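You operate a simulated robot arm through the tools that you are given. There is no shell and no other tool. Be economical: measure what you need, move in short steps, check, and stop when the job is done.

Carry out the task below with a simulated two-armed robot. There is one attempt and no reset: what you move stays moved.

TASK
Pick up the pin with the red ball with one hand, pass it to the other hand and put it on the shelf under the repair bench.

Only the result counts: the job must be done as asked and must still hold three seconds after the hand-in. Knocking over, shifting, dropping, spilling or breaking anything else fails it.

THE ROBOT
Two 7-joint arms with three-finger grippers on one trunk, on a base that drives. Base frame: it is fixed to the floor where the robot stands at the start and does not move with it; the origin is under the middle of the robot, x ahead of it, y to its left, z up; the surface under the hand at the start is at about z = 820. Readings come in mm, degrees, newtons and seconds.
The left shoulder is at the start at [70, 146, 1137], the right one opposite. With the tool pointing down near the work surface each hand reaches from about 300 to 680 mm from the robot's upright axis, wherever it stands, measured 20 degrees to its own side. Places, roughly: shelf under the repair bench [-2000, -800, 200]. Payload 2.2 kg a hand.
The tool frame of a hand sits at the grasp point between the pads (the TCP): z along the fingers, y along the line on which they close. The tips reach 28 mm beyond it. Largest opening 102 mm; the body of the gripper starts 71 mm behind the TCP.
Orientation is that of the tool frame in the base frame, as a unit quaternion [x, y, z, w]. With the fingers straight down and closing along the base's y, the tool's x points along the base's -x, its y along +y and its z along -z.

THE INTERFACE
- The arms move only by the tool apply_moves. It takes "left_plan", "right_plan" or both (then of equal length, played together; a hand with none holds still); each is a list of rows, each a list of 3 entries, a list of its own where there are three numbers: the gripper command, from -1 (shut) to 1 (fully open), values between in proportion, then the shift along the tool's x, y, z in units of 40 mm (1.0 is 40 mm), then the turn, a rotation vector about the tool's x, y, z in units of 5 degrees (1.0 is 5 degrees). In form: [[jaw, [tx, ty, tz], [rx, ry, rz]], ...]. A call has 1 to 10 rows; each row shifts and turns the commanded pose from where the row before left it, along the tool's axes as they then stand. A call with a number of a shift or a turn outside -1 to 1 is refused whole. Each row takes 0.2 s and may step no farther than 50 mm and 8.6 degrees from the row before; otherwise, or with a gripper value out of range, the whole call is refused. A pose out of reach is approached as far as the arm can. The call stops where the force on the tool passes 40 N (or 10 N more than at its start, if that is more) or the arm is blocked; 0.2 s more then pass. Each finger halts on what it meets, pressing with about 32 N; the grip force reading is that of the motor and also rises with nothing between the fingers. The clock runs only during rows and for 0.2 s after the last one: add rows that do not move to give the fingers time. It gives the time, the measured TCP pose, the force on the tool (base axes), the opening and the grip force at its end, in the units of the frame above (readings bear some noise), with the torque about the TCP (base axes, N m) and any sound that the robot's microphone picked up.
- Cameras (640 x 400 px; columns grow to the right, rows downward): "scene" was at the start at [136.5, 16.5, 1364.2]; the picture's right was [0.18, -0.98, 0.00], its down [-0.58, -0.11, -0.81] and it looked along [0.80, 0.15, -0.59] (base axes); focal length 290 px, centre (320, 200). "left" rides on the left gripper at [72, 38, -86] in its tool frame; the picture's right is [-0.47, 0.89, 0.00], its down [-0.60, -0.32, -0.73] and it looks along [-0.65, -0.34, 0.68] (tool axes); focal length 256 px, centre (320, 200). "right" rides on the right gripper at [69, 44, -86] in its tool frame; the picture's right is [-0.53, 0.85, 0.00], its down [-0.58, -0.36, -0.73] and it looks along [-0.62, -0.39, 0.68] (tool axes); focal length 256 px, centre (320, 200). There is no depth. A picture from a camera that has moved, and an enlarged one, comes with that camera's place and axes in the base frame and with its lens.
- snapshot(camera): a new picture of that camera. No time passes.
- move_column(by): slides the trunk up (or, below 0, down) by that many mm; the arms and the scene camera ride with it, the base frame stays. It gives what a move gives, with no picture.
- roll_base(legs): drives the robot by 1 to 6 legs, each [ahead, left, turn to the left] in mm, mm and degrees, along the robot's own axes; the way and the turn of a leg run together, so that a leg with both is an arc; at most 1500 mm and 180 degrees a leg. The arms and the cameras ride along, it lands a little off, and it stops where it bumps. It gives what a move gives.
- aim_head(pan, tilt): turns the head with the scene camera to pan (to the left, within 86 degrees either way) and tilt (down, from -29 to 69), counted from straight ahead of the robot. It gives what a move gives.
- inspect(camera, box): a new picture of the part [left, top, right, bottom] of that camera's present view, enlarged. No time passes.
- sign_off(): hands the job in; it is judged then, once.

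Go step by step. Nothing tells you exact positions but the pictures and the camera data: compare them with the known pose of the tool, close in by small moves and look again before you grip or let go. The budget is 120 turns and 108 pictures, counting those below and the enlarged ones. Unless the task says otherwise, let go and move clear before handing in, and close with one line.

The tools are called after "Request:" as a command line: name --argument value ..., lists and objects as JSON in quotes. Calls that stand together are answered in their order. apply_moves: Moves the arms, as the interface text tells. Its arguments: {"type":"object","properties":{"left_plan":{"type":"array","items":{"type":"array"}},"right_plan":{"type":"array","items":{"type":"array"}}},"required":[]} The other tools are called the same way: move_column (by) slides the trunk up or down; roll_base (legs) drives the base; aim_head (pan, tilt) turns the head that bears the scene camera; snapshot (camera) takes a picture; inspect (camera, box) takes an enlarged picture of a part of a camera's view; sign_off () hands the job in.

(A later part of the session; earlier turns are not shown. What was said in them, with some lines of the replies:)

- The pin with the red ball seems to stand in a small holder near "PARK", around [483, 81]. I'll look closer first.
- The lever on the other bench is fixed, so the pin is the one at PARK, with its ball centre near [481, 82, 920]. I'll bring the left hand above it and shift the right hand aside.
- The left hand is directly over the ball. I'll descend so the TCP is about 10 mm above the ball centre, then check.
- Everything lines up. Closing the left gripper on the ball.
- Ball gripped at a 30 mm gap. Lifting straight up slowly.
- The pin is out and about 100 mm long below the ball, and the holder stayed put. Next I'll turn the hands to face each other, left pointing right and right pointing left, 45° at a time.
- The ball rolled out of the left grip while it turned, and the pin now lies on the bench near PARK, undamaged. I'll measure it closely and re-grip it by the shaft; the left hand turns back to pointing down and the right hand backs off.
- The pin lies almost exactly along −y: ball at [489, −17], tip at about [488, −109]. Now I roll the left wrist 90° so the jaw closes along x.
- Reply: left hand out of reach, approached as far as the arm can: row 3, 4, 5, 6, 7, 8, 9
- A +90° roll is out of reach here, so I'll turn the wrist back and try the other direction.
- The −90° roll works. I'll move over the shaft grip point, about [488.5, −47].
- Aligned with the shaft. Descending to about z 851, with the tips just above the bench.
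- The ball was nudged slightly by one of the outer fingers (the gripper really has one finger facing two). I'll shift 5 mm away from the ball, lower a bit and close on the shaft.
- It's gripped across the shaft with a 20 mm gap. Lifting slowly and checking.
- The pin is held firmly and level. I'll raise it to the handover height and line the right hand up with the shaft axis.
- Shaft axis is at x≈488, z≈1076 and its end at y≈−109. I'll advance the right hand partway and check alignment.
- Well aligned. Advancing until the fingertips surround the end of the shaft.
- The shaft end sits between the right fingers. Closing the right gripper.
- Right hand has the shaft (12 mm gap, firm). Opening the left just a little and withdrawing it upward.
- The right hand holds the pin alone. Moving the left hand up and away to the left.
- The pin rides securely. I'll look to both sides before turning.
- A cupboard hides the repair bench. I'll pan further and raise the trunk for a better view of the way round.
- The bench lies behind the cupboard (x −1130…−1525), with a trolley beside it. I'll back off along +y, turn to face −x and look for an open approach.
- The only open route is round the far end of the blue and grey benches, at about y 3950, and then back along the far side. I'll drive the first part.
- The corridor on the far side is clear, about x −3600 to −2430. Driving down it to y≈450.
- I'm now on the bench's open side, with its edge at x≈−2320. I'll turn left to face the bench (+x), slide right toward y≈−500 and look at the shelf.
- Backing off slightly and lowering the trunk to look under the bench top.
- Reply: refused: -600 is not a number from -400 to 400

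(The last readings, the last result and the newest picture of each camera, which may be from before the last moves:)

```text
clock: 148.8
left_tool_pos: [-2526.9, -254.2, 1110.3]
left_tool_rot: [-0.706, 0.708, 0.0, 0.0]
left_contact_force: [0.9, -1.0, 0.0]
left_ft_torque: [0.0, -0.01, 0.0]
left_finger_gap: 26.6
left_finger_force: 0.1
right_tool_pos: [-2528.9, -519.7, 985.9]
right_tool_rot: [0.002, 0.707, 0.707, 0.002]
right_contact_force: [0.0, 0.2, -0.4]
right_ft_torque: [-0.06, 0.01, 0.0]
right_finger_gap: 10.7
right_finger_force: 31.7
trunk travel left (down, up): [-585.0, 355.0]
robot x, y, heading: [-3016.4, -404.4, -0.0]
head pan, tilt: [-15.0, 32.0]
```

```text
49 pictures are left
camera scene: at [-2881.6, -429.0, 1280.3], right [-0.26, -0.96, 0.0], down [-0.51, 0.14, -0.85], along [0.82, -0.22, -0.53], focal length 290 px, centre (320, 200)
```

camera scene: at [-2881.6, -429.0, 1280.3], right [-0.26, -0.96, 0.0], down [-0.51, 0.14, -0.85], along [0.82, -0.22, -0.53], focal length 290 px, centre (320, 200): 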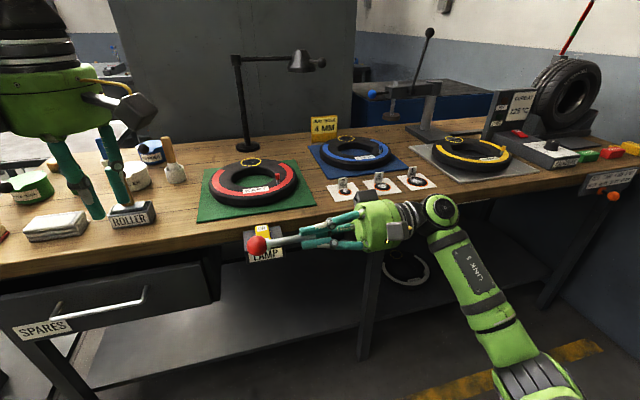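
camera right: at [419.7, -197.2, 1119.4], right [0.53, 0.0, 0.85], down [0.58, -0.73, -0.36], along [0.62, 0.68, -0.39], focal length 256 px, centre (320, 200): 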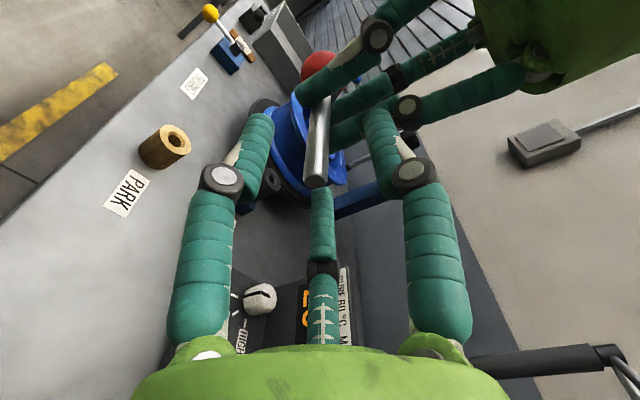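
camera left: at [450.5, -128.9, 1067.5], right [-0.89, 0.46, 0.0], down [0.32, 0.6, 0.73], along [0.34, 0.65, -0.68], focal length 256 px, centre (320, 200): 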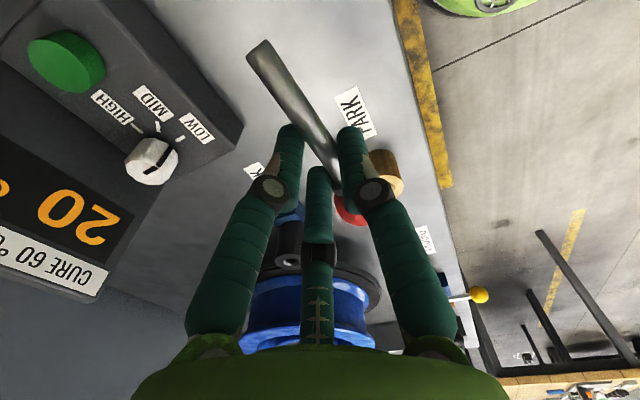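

Request:
move_column --by -350

Request:
aim_head --pan -10 --tilt 32

Request:
snapshot --camera "scene"

```text
clock: 152.2
left_tool_pos: [-2527.3, -254.9, 761.6]
left_tool_rot: [-0.706, 0.708, 0.0, 0.0]
left_contact_force: [-0.4, -0.4, -1.6]
left_ft_torque: [-0.03, 0.0, -0.02]
left_finger_gap: 26.5
left_finger_force: 0.2
right_tool_pos: [-2531.0, -519.1, 636.3]
right_tool_rot: [0.002, 0.707, 0.707, 0.002]
right_contact_force: [0.6, 0.2, -0.8]
right_ft_torque: [-0.07, 0.02, 0.0]
right_finger_gap: 10.4
right_finger_force: 31.9
trunk travel left (down, up): [-235.0, 705.0]
robot x, y, heading: [-3016.6, -404.0, -0.2]
head pan, tilt: [-15.0, 32.0]
```

```text
clock: 152.9
left_tool_pos: [-2527.5, -254.3, 760.5]
left_tool_rot: [-0.707, 0.708, 0.0, 0.0]
left_contact_force: [0.2, -0.6, -0.7]
left_ft_torque: [0.03, -0.03, -0.02]
left_finger_gap: 26.4
left_finger_force: 0.1
right_tool_pos: [-2528.7, -519.8, 635.4]
right_tool_rot: [0.002, 0.707, 0.707, 0.002]
right_contact_force: [-0.4, -0.3, -1.0]
right_ft_torque: [-0.05, -0.01, 0.0]
right_finger_gap: 10.4
right_finger_force: 32.3
trunk travel left (down, up): [-235.0, 705.0]
robot x, y, heading: [-3022.2, -408.4, -0.5]
head pan, tilt: [-10.0, 32.0]
```

```text
48 pictures are left
camera scene: at [-2879.9, -421.4, 930.3], right [-0.18, -0.98, 0.0], down [-0.52, 0.09, -0.85], along [0.83, -0.15, -0.53], focal length 290 px, centre (320, 200)
```

scene: 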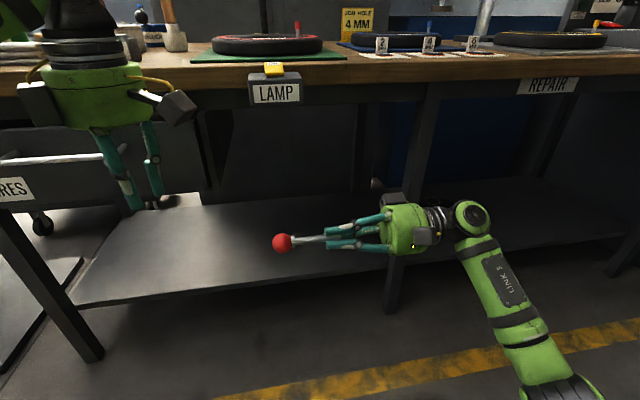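

The bench carries a "REPAIR" label and its shelf, with the front edge at x≈−2200 and z≈200–245, is empty on the left part. I'll tuck the left hand back out of the way, shift the base left and lower the trunk fully.

Request:
apply_moves --left_plan '[[-0.48, [-0.5, 0.85, 0], [0, 0, 0]], [-0.48, [-0.5, 0.85, 0], [0, 0, 0]], [-0.48, [-0.5, 0.85, 0], [0, 0, 0]], [-0.48, [-0.5, 0.85, 0], [0, 0, 0]], [-0.48, [-0.5, 0.85, 0], [0, 0, 0]], [-0.48, [-0.5, 0.85, 0], [0, 0, 0]], [-0.48, [-0.5, 0.85, 0], [0, 0, 0]], [-0.48, [0, 0, 0], [0, 0, 0]]]'

Request:
aim_head --pan 20 --tilt 32

Request:
snapshot --camera "scene"

```text
clock: 154.7
left_tool_pos: [-2762.0, -119.2, 755.5]
left_tool_rot: [-0.706, 0.708, 0.0, -0.002]
left_contact_force: [0.8, 0.0, 0.2]
left_ft_torque: [-0.01, -0.02, 0.0]
left_finger_gap: 26.2
left_finger_force: 0.0
left hand out of reach, approached as far as the arm can: row 7
right_tool_pos: [-2528.9, -519.3, 636.6]
right_tool_rot: [0.001, 0.707, 0.707, 0.001]
right_contact_force: [0.1, -0.4, -1.2]
right_ft_torque: [-0.04, -0.03, -0.01]
right_finger_gap: 10.5
right_finger_force: 32.1
trunk travel left (down, up): [-235.0, 705.0]
robot x, y, heading: [-3017.9, -405.1, -0.5]
head pan, tilt: [-10.0, 32.0]
```

```text
clock: 155.6
left_tool_pos: [-2763.4, -119.7, 756.0]
left_tool_rot: [-0.707, 0.707, 0.0, 0.0]
left_contact_force: [0.3, 0.5, -0.3]
left_ft_torque: [-0.02, 0.0, -0.01]
left_finger_gap: 26.4
left_finger_force: 0.3
right_tool_pos: [-2529.8, -519.5, 635.7]
right_tool_rot: [0.002, 0.707, 0.707, 0.002]
right_contact_force: [0.4, 0.8, -1.2]
right_ft_torque: [-0.04, 0.02, -0.01]
right_finger_gap: 10.9
right_finger_force: 32.3
trunk travel left (down, up): [-235.0, 705.0]
robot x, y, heading: [-3021.6, -405.8, 0.1]
head pan, tilt: [20.0, 32.0]
```

```text
47 pictures are left
camera scene: at [-2883.7, -375.2, 930.3], right [0.34, -0.94, 0.0], down [-0.5, -0.18, -0.85], along [0.8, 0.29, -0.53], focal length 290 px, centre (320, 200)
```

scene: 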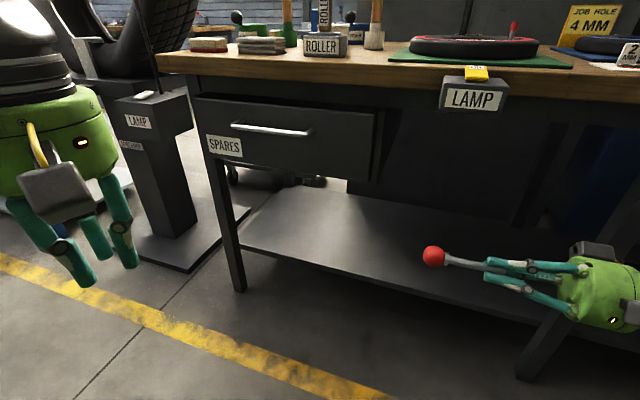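

Request:
roll_base --legs '[[0, 150, 0]]'

Request:
move_column --by -230

Request:
apply_moves --right_plan '[[-1, [0, 0, 0], [1, 0, 0]], [-1, [0, 0, 0], [1, 0, 0]], [-1, [0, 0, 0], [1, 0, 0]], [-1, [0, 0, 0], [1, 0, 0]], [-1, [0, 0, 0], [1, 0, 0]], [-1, [0, 0, 0], [1, 0, 0]], [-1, [0, 0, 0], [0, 0, 0]]]'

Request:
aim_head --pan -5 --tilt 25

Request:
snapshot --camera "scene"

```text
clock: 157.0
left_tool_pos: [-2761.1, 30.7, 756.6]
left_tool_rot: [-0.706, 0.709, -0.001, -0.001]
left_contact_force: [0.6, 0.5, 0.6]
left_ft_torque: [-0.02, 0.04, 0.01]
left_finger_gap: 26.5
left_finger_force: 0.0
right_tool_pos: [-2529.4, -368.4, 635.5]
right_tool_rot: [0.003, 0.707, 0.707, 0.003]
right_contact_force: [0.4, 0.0, -0.8]
right_ft_torque: [-0.06, 0.03, 0.0]
right_finger_gap: 11.0
right_finger_force: 31.8
trunk travel left (down, up): [-235.0, 705.0]
robot x, y, heading: [-3016.3, -255.1, -0.1]
head pan, tilt: [20.0, 32.0]
```

```text
clock: 159.4
left_tool_pos: [-2761.1, 31.0, 526.7]
left_tool_rot: [-0.706, 0.708, 0.0, 0.001]
left_contact_force: [-0.6, -0.1, 1.4]
left_ft_torque: [-0.03, 0.0, 0.01]
left_finger_gap: 26.4
left_finger_force: 0.1
right_tool_pos: [-2528.4, -370.0, 405.4]
right_tool_rot: [0.002, 0.706, 0.708, 0.002]
right_contact_force: [-0.9, 0.2, -0.7]
right_ft_torque: [-0.07, -0.02, -0.01]
right_finger_gap: 10.5
right_finger_force: 32.2
trunk travel left (down, up): [-5.0, 935.0]
robot x, y, heading: [-3018.8, -255.1, -0.0]
head pan, tilt: [20.0, 32.0]
```

```text
clock: 161.0
left_tool_pos: [-2761.6, 30.6, 526.7]
left_tool_rot: [-0.706, 0.708, 0.0, 0.0]
left_contact_force: [-0.2, 0.0, 0.2]
left_ft_torque: [0.0, -0.01, -0.04]
left_finger_gap: 26.6
left_finger_force: 0.1
right_tool_pos: [-2530.1, -369.2, 405.2]
right_tool_rot: [0.003, 0.867, 0.499, 0.001]
right_contact_force: [0.1, 0.3, -0.3]
right_ft_torque: [-0.05, 0.0, -0.03]
right_finger_gap: 10.6
right_finger_force: 32.3
trunk travel left (down, up): [-5.0, 935.0]
robot x, y, heading: [-3020.2, -255.8, -0.4]
head pan, tilt: [20.0, 32.0]
```

```text
clock: 161.9
left_tool_pos: [-2761.3, 31.7, 525.7]
left_tool_rot: [-0.706, 0.708, 0.0, 0.0]
left_contact_force: [-0.3, -0.6, -0.2]
left_ft_torque: [-0.05, -0.01, -0.03]
left_finger_gap: 26.4
left_finger_force: 0.1
right_tool_pos: [-2529.0, -369.5, 405.5]
right_tool_rot: [0.003, 0.866, 0.5, 0.002]
right_contact_force: [0.2, 0.3, -0.8]
right_ft_torque: [-0.03, 0.02, -0.01]
right_finger_gap: 10.6
right_finger_force: 32.2
trunk travel left (down, up): [-5.0, 935.0]
robot x, y, heading: [-3018.4, -255.4, -0.2]
head pan, tilt: [-5.0, 25.0]
```

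```text
46 pictures are left
camera scene: at [-2875.6, -263.2, 711.4], right [-0.09, -1.0, 0.0], down [-0.42, 0.04, -0.91], along [0.9, -0.08, -0.42], focal length 290 px, centre (320, 200)
```

scene: 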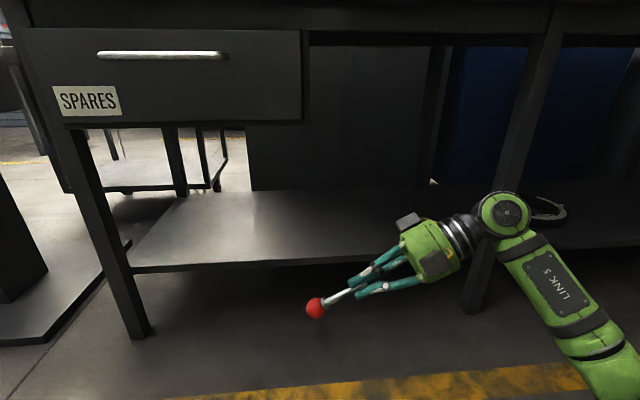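

Driving forward so the hand comes in over the shelf.

Request:
roll_base --legs '[[330, 0, 0]]'

Request:
snapshot --camera "scene"

Request:
snapshot --camera "right"

```text
clock: 164.1
left_tool_pos: [-2431.2, 30.6, 527.1]
left_tool_rot: [-0.706, 0.708, 0.0, 0.0]
left_contact_force: [-0.5, -1.2, 0.4]
left_ft_torque: [0.01, -0.01, 0.0]
left_finger_gap: 26.4
left_finger_force: 0.0
right_tool_pos: [-2197.4, -371.1, 405.1]
right_tool_rot: [0.003, 0.866, 0.499, 0.002]
right_contact_force: [-0.8, 0.5, -2.1]
right_ft_torque: [-0.04, 0.0, 0.01]
right_finger_gap: 10.7
right_finger_force: 31.6
trunk travel left (down, up): [-5.0, 935.0]
robot x, y, heading: [-2684.9, -258.1, -0.3]
head pan, tilt: [-5.0, 25.0]
```

```text
45 pictures are left
camera scene: at [-2543.7, -264.5, 711.4], right [-0.09, -1.0, 0.0], down [-0.42, 0.04, -0.91], along [0.9, -0.08, -0.42], focal length 290 px, centre (320, 200)
```

scene: 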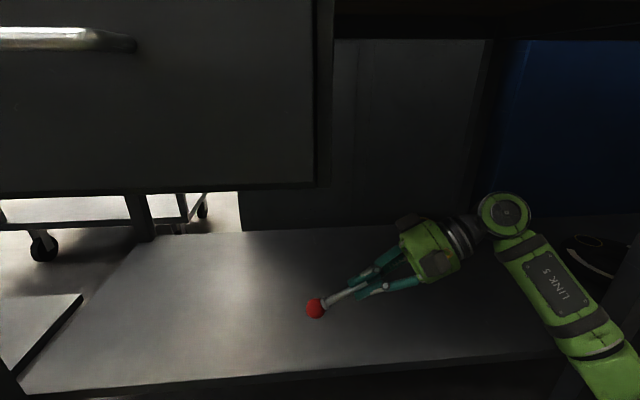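

```text
44 pictures are left
camera right: at [-2266.6, -422.5, 486.0], right [0.54, 0.42, 0.73], down [0.57, -0.82, 0.05], along [0.62, 0.39, -0.68], focal length 256 px, centre (320, 200)
```

right: 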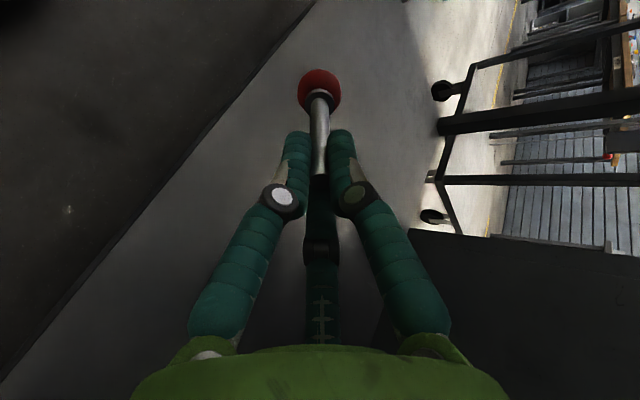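

The shelf surface is at z≈190–195 with its edge at x≈−2190. I'll extend the hand about 115 mm further in, then come down most of the way.

Request:
apply_moves --right_plan '[[-1, [-0.7, 0, 0], [0, 0, 0]], [-1, [-0.7, 0, 0], [0, 0, 0]], [-1, [-0.7, 0, 0], [0, 0, 0]], [-1, [-0.7, 0, 0], [0, 0, 0]], [-1, [0, -0.55, 0.32], [0, 0, 0]], [-1, [0, -0.55, 0.32], [0, 0, 0]], [-1, [0, -0.55, 0.32], [0, 0, 0]], [-1, [0, -0.55, 0.32], [0, 0, 0]], [-1, [0, 0, 0], [0, 0, 0]]]'

Request:
snapshot --camera "scene"

Request:
snapshot --camera "right"

```text
clock: 166.1
left_tool_pos: [-2430.0, 29.8, 526.7]
left_tool_rot: [-0.707, 0.708, 0.0, 0.0]
left_contact_force: [-0.4, 0.6, 0.0]
left_ft_torque: [0.03, 0.0, 0.01]
left_finger_gap: 26.6
left_finger_force: 0.0
right_tool_pos: [-2085.5, -370.4, 303.0]
right_tool_rot: [0.002, 0.866, 0.5, 0.001]
right_contact_force: [0.7, -0.7, -1.1]
right_ft_torque: [-0.04, 0.02, 0.01]
right_finger_gap: 10.8
right_finger_force: 32.5
trunk travel left (down, up): [-5.0, 935.0]
robot x, y, heading: [-2687.0, -254.2, -0.2]
head pan, tilt: [-5.0, 25.0]
```

```text
43 pictures are left
camera scene: at [-2543.6, -264.5, 711.4], right [-0.09, -1.0, 0.0], down [-0.42, 0.04, -0.91], along [0.9, -0.08, -0.42], focal length 290 px, centre (320, 200)
```

scene: 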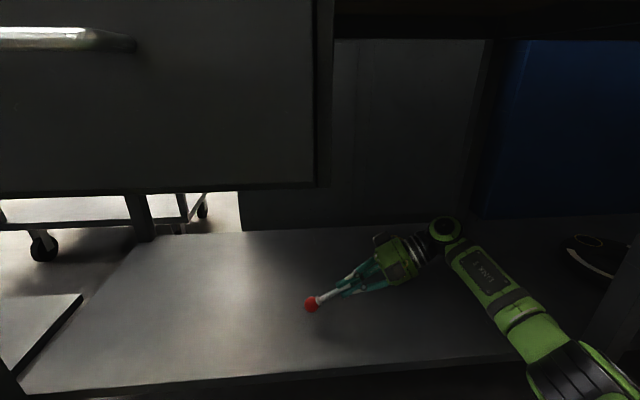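

```text
42 pictures are left
camera right: at [-2154.1, -422.1, 383.1], right [0.54, 0.42, 0.73], down [0.57, -0.82, 0.05], along [0.62, 0.39, -0.68], focal length 256 px, centre (320, 200)
```

right: 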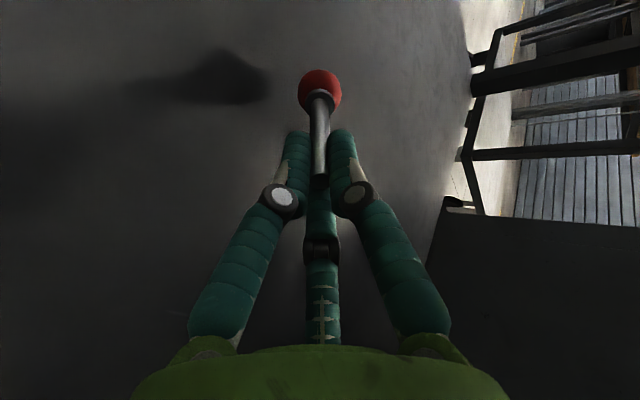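

Ball is about 45 mm above the shelf. Lowering in small steps.

Request:
apply_moves --right_plan '[[-1, [0, -0.17, 0.1], [0, 0, 0]], [-1, [0, -0.17, 0.1], [0, 0, 0]], [-1, [0, -0.17, 0.1], [0, 0, 0]], [-1, [0, -0.17, 0.1], [0, 0, 0]], [-1, [0, 0, 0], [0, 0, 0]]]'

Request:
inspect --camera "scene" --box '[250, 200, 480, 360]'

```text
clock: 167.3
left_tool_pos: [-2431.3, 30.5, 527.6]
left_tool_rot: [-0.707, 0.708, 0.0, 0.0]
left_contact_force: [-0.8, -0.4, 1.1]
left_ft_torque: [0.0, 0.0, -0.02]
left_finger_gap: 26.4
left_finger_force: 0.0
right_tool_pos: [-2084.3, -371.4, 276.2]
right_tool_rot: [0.002, 0.864, 0.503, 0.005]
right_contact_force: [0.3, -7.8, 20.6]
right_ft_torque: [1.24, -0.03, -0.05]
right_finger_gap: 11.1
right_finger_force: 31.8
trunk travel left (down, up): [-5.0, 935.0]
robot x, y, heading: [-2687.0, -261.4, -0.3]
head pan, tilt: [-5.0, 25.0]
```

```text
2.50 times, centred on (365, 280) of scene
camera zoom: at [-2545.5, -264.6, 712.1], right [-0.09, -1.0, 0.0], down [-0.42, 0.04, -0.91], along [0.9, -0.08, -0.42], focal length 726 px, centre (208, 0)
```

zoom: 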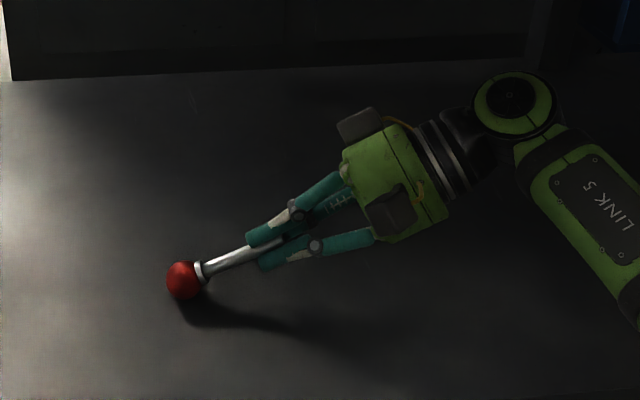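

The ball rests on the shelf. I'll relieve the load and flatten the pin by 10° so the tail is lower before release.

Request:
apply_moves --right_plan '[[-1, [0, 0.1, -0.06], [0, 0, 0]], [-1, [0, -0.13, 0.08], [-1, 0, 0]], [-1, [0, -0.13, 0.07], [-1, 0, 0]], [-1, [0, 0, 0], [0, 0, 0]]]'

Request:
inspect --camera "scene" --box '[250, 200, 480, 360]'

```text
clock: 168.3
left_tool_pos: [-2429.7, 29.2, 526.8]
left_tool_rot: [-0.706, 0.708, 0.001, 0.0]
left_contact_force: [0.0, -0.6, -0.6]
left_ft_torque: [-0.02, 0.04, -0.04]
left_finger_gap: 26.3
left_finger_force: 0.0
right_tool_pos: [-2084.3, -369.7, 262.5]
right_tool_rot: [0.002, 0.82, 0.572, 0.0]
right_contact_force: [-0.3, -0.3, -0.9]
right_ft_torque: [-0.07, -0.03, -0.02]
right_finger_gap: 11.1
right_finger_force: 31.8
trunk travel left (down, up): [-5.0, 935.0]
robot x, y, heading: [-2684.0, -257.0, -0.1]
head pan, tilt: [-5.0, 25.0]
```

```text
2.50 times, centred on (365, 280) of scene
camera zoom: at [-2543.7, -264.4, 711.3], right [-0.09, -1.0, 0.0], down [-0.42, 0.04, -0.91], along [0.9, -0.08, -0.42], focal length 726 px, centre (208, 0)
```

zoom: 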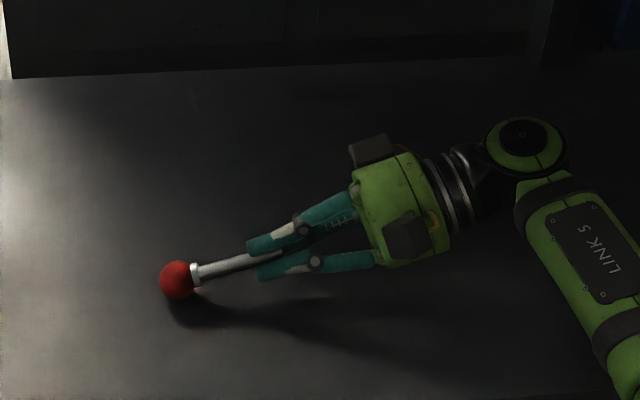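

Request:
apply_moves --right_plan '[[-1, [0, -0.1, 0.035], [0, 0, 0]], [-1, [0, 0, 0], [0, 0, 0]], [-0.7, [0, 0, 0], [0, 0, 0]], [-0.5, [0, 0, 0], [0, 0, 0]], [-0.5, [0, 0, 0], [0, 0, 0]], [-0.5, [0, 0, 0], [0, 0, 0]]]'

Request:
inspect --camera "scene" --box '[250, 200, 480, 360]'

Request:
snapshot --camera "right"

```text
clock: 169.7
left_tool_pos: [-2430.3, 30.9, 525.4]
left_tool_rot: [-0.707, 0.708, 0.0, 0.0]
left_contact_force: [0.5, 0.2, -0.3]
left_ft_torque: [-0.04, 0.02, 0.02]
left_finger_gap: 26.5
left_finger_force: 0.1
right_tool_pos: [-2085.4, -370.6, 261.2]
right_tool_rot: [0.003, 0.82, 0.573, 0.0]
right_contact_force: [-0.3, 0.3, 0.6]
right_ft_torque: [0.02, -0.01, 0.02]
right_finger_gap: 25.6
right_finger_force: 0.1
trunk travel left (down, up): [-5.0, 935.0]
robot x, y, heading: [-2686.0, -257.5, -0.4]
head pan, tilt: [-5.0, 25.0]
```

```text
2.50 times, centred on (365, 280) of scene
camera zoom: at [-2543.7, -264.4, 711.4], right [-0.09, -1.0, 0.0], down [-0.42, 0.04, -0.91], along [0.9, -0.08, -0.42], focal length 726 px, centre (208, 0)
```

zoom: 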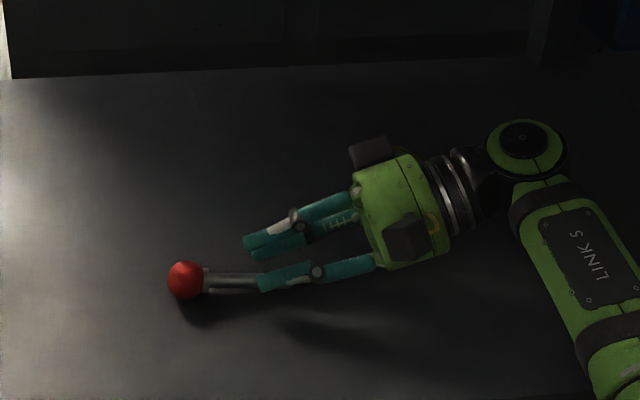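

```text
38 pictures are left
camera right: at [-2155.2, -435.3, 330.6], right [0.54, 0.29, 0.79], down [0.57, -0.81, -0.09], along [0.62, 0.5, -0.6], focal length 256 px, centre (320, 200)
```

right: 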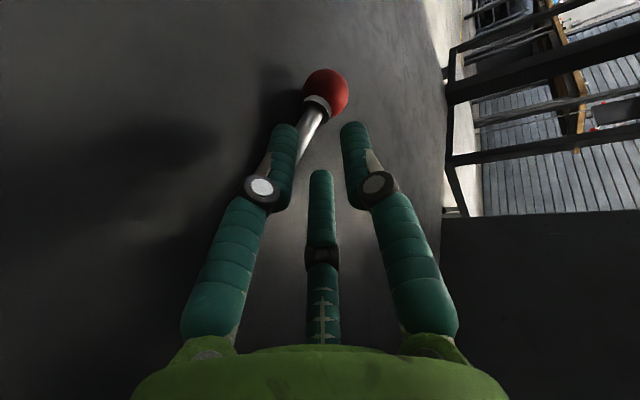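

The pin is released and lying on the shelf. Withdrawing the hand upward and back, slowly.

Request:
apply_moves --right_plan '[[-0.5, [0, 0, -0.2], [0, 0, 0]], [-0.5, [0, 0, -0.4], [0, 0, 0]], [-0.5, [0, 0.2, -0.6], [0, 0, 0]], [-0.5, [0, 0.6, -0.6], [0, 0, 0]], [-0.5, [0, 0.8, -0.4], [0, 0, 0]], [-0.5, [0, 0.8, -0.3], [0, 0, 0]], [-0.5, [0, 0, 0], [0, 0, 0]]]'

Request:
inspect --camera "scene" --box '[220, 180, 480, 400]'

```text
clock: 171.3
left_tool_pos: [-2430.3, 29.5, 527.2]
left_tool_rot: [-0.706, 0.708, 0.0, 0.0]
left_contact_force: [-0.1, -0.1, 0.2]
left_ft_torque: [-0.01, 0.02, -0.01]
left_finger_gap: 26.3
left_finger_force: 0.1
right_tool_pos: [-2087.4, -424.4, 382.6]
right_tool_rot: [0.002, 0.82, 0.573, 0.002]
right_contact_force: [-0.4, -0.5, 0.6]
right_ft_torque: [0.03, 0.04, -0.01]
right_finger_gap: 25.6
right_finger_force: 0.1
right hand out of reach, approached as far as the arm can: row 2
trunk travel left (down, up): [-5.0, 935.0]
robot x, y, heading: [-2685.7, -255.0, -0.2]
head pan, tilt: [-5.0, 25.0]
```

```text
1.82 times, centred on (350, 290) of scene
camera zoom: at [-2543.8, -264.4, 711.4], right [-0.09, -1.0, 0.0], down [-0.42, 0.04, -0.91], along [0.9, -0.08, -0.42], focal length 528 px, centre (266, 36)
```

zoom: 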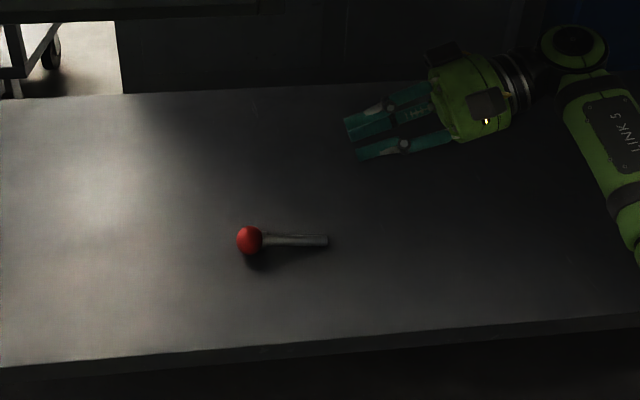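

The pin lies well inside the shelf. Backing the robot straight out and taking a last look.

Request:
roll_base --legs '[[-320, 0, 0]]'

Request:
snapshot --camera "scene"

```text
clock: 173.5
left_tool_pos: [-2752.7, 30.7, 526.2]
left_tool_rot: [-0.706, 0.708, -0.001, 0.001]
left_contact_force: [0.3, -0.5, 0.1]
left_ft_torque: [0.01, 0.01, -0.01]
left_finger_gap: 26.6
left_finger_force: 0.1
right_tool_pos: [-2410.1, -423.9, 382.3]
right_tool_rot: [0.004, 0.82, 0.573, 0.002]
right_contact_force: [-0.2, -0.7, 0.0]
right_ft_torque: [0.0, -0.01, 0.0]
right_finger_gap: 25.7
right_finger_force: 0.1
trunk travel left (down, up): [-5.0, 935.0]
robot x, y, heading: [-3010.7, -255.7, -0.2]
head pan, tilt: [-5.0, 25.0]
```

```text
36 pictures are left
camera scene: at [-2867.0, -263.3, 711.4], right [-0.09, -1.0, 0.0], down [-0.42, 0.04, -0.91], along [0.9, -0.08, -0.42], focal length 290 px, centre (320, 200)
```

scene: 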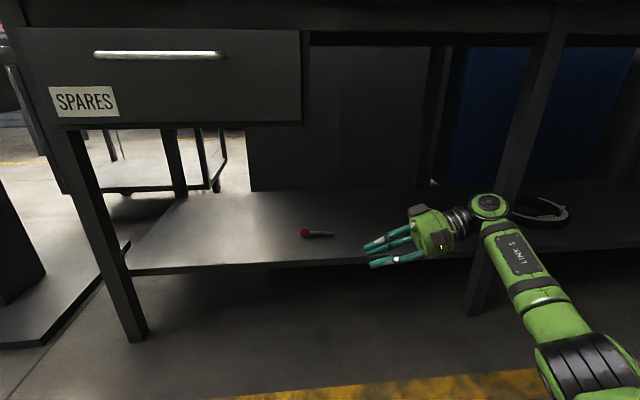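

The pin is at rest on the repair bench shelf and both hands are clear, so I'm handing in.

Request:
sign_off

```text
The job is handed in.
```

The pin with the red ball is lying on the shelf under the repair bench: the left hand picked it up, passed it to the right, and the right put it down. On the first lift it slipped from the left hand onto the workbench, so I picked it up again by the shaft; I saw nothing else moved or knocked over.
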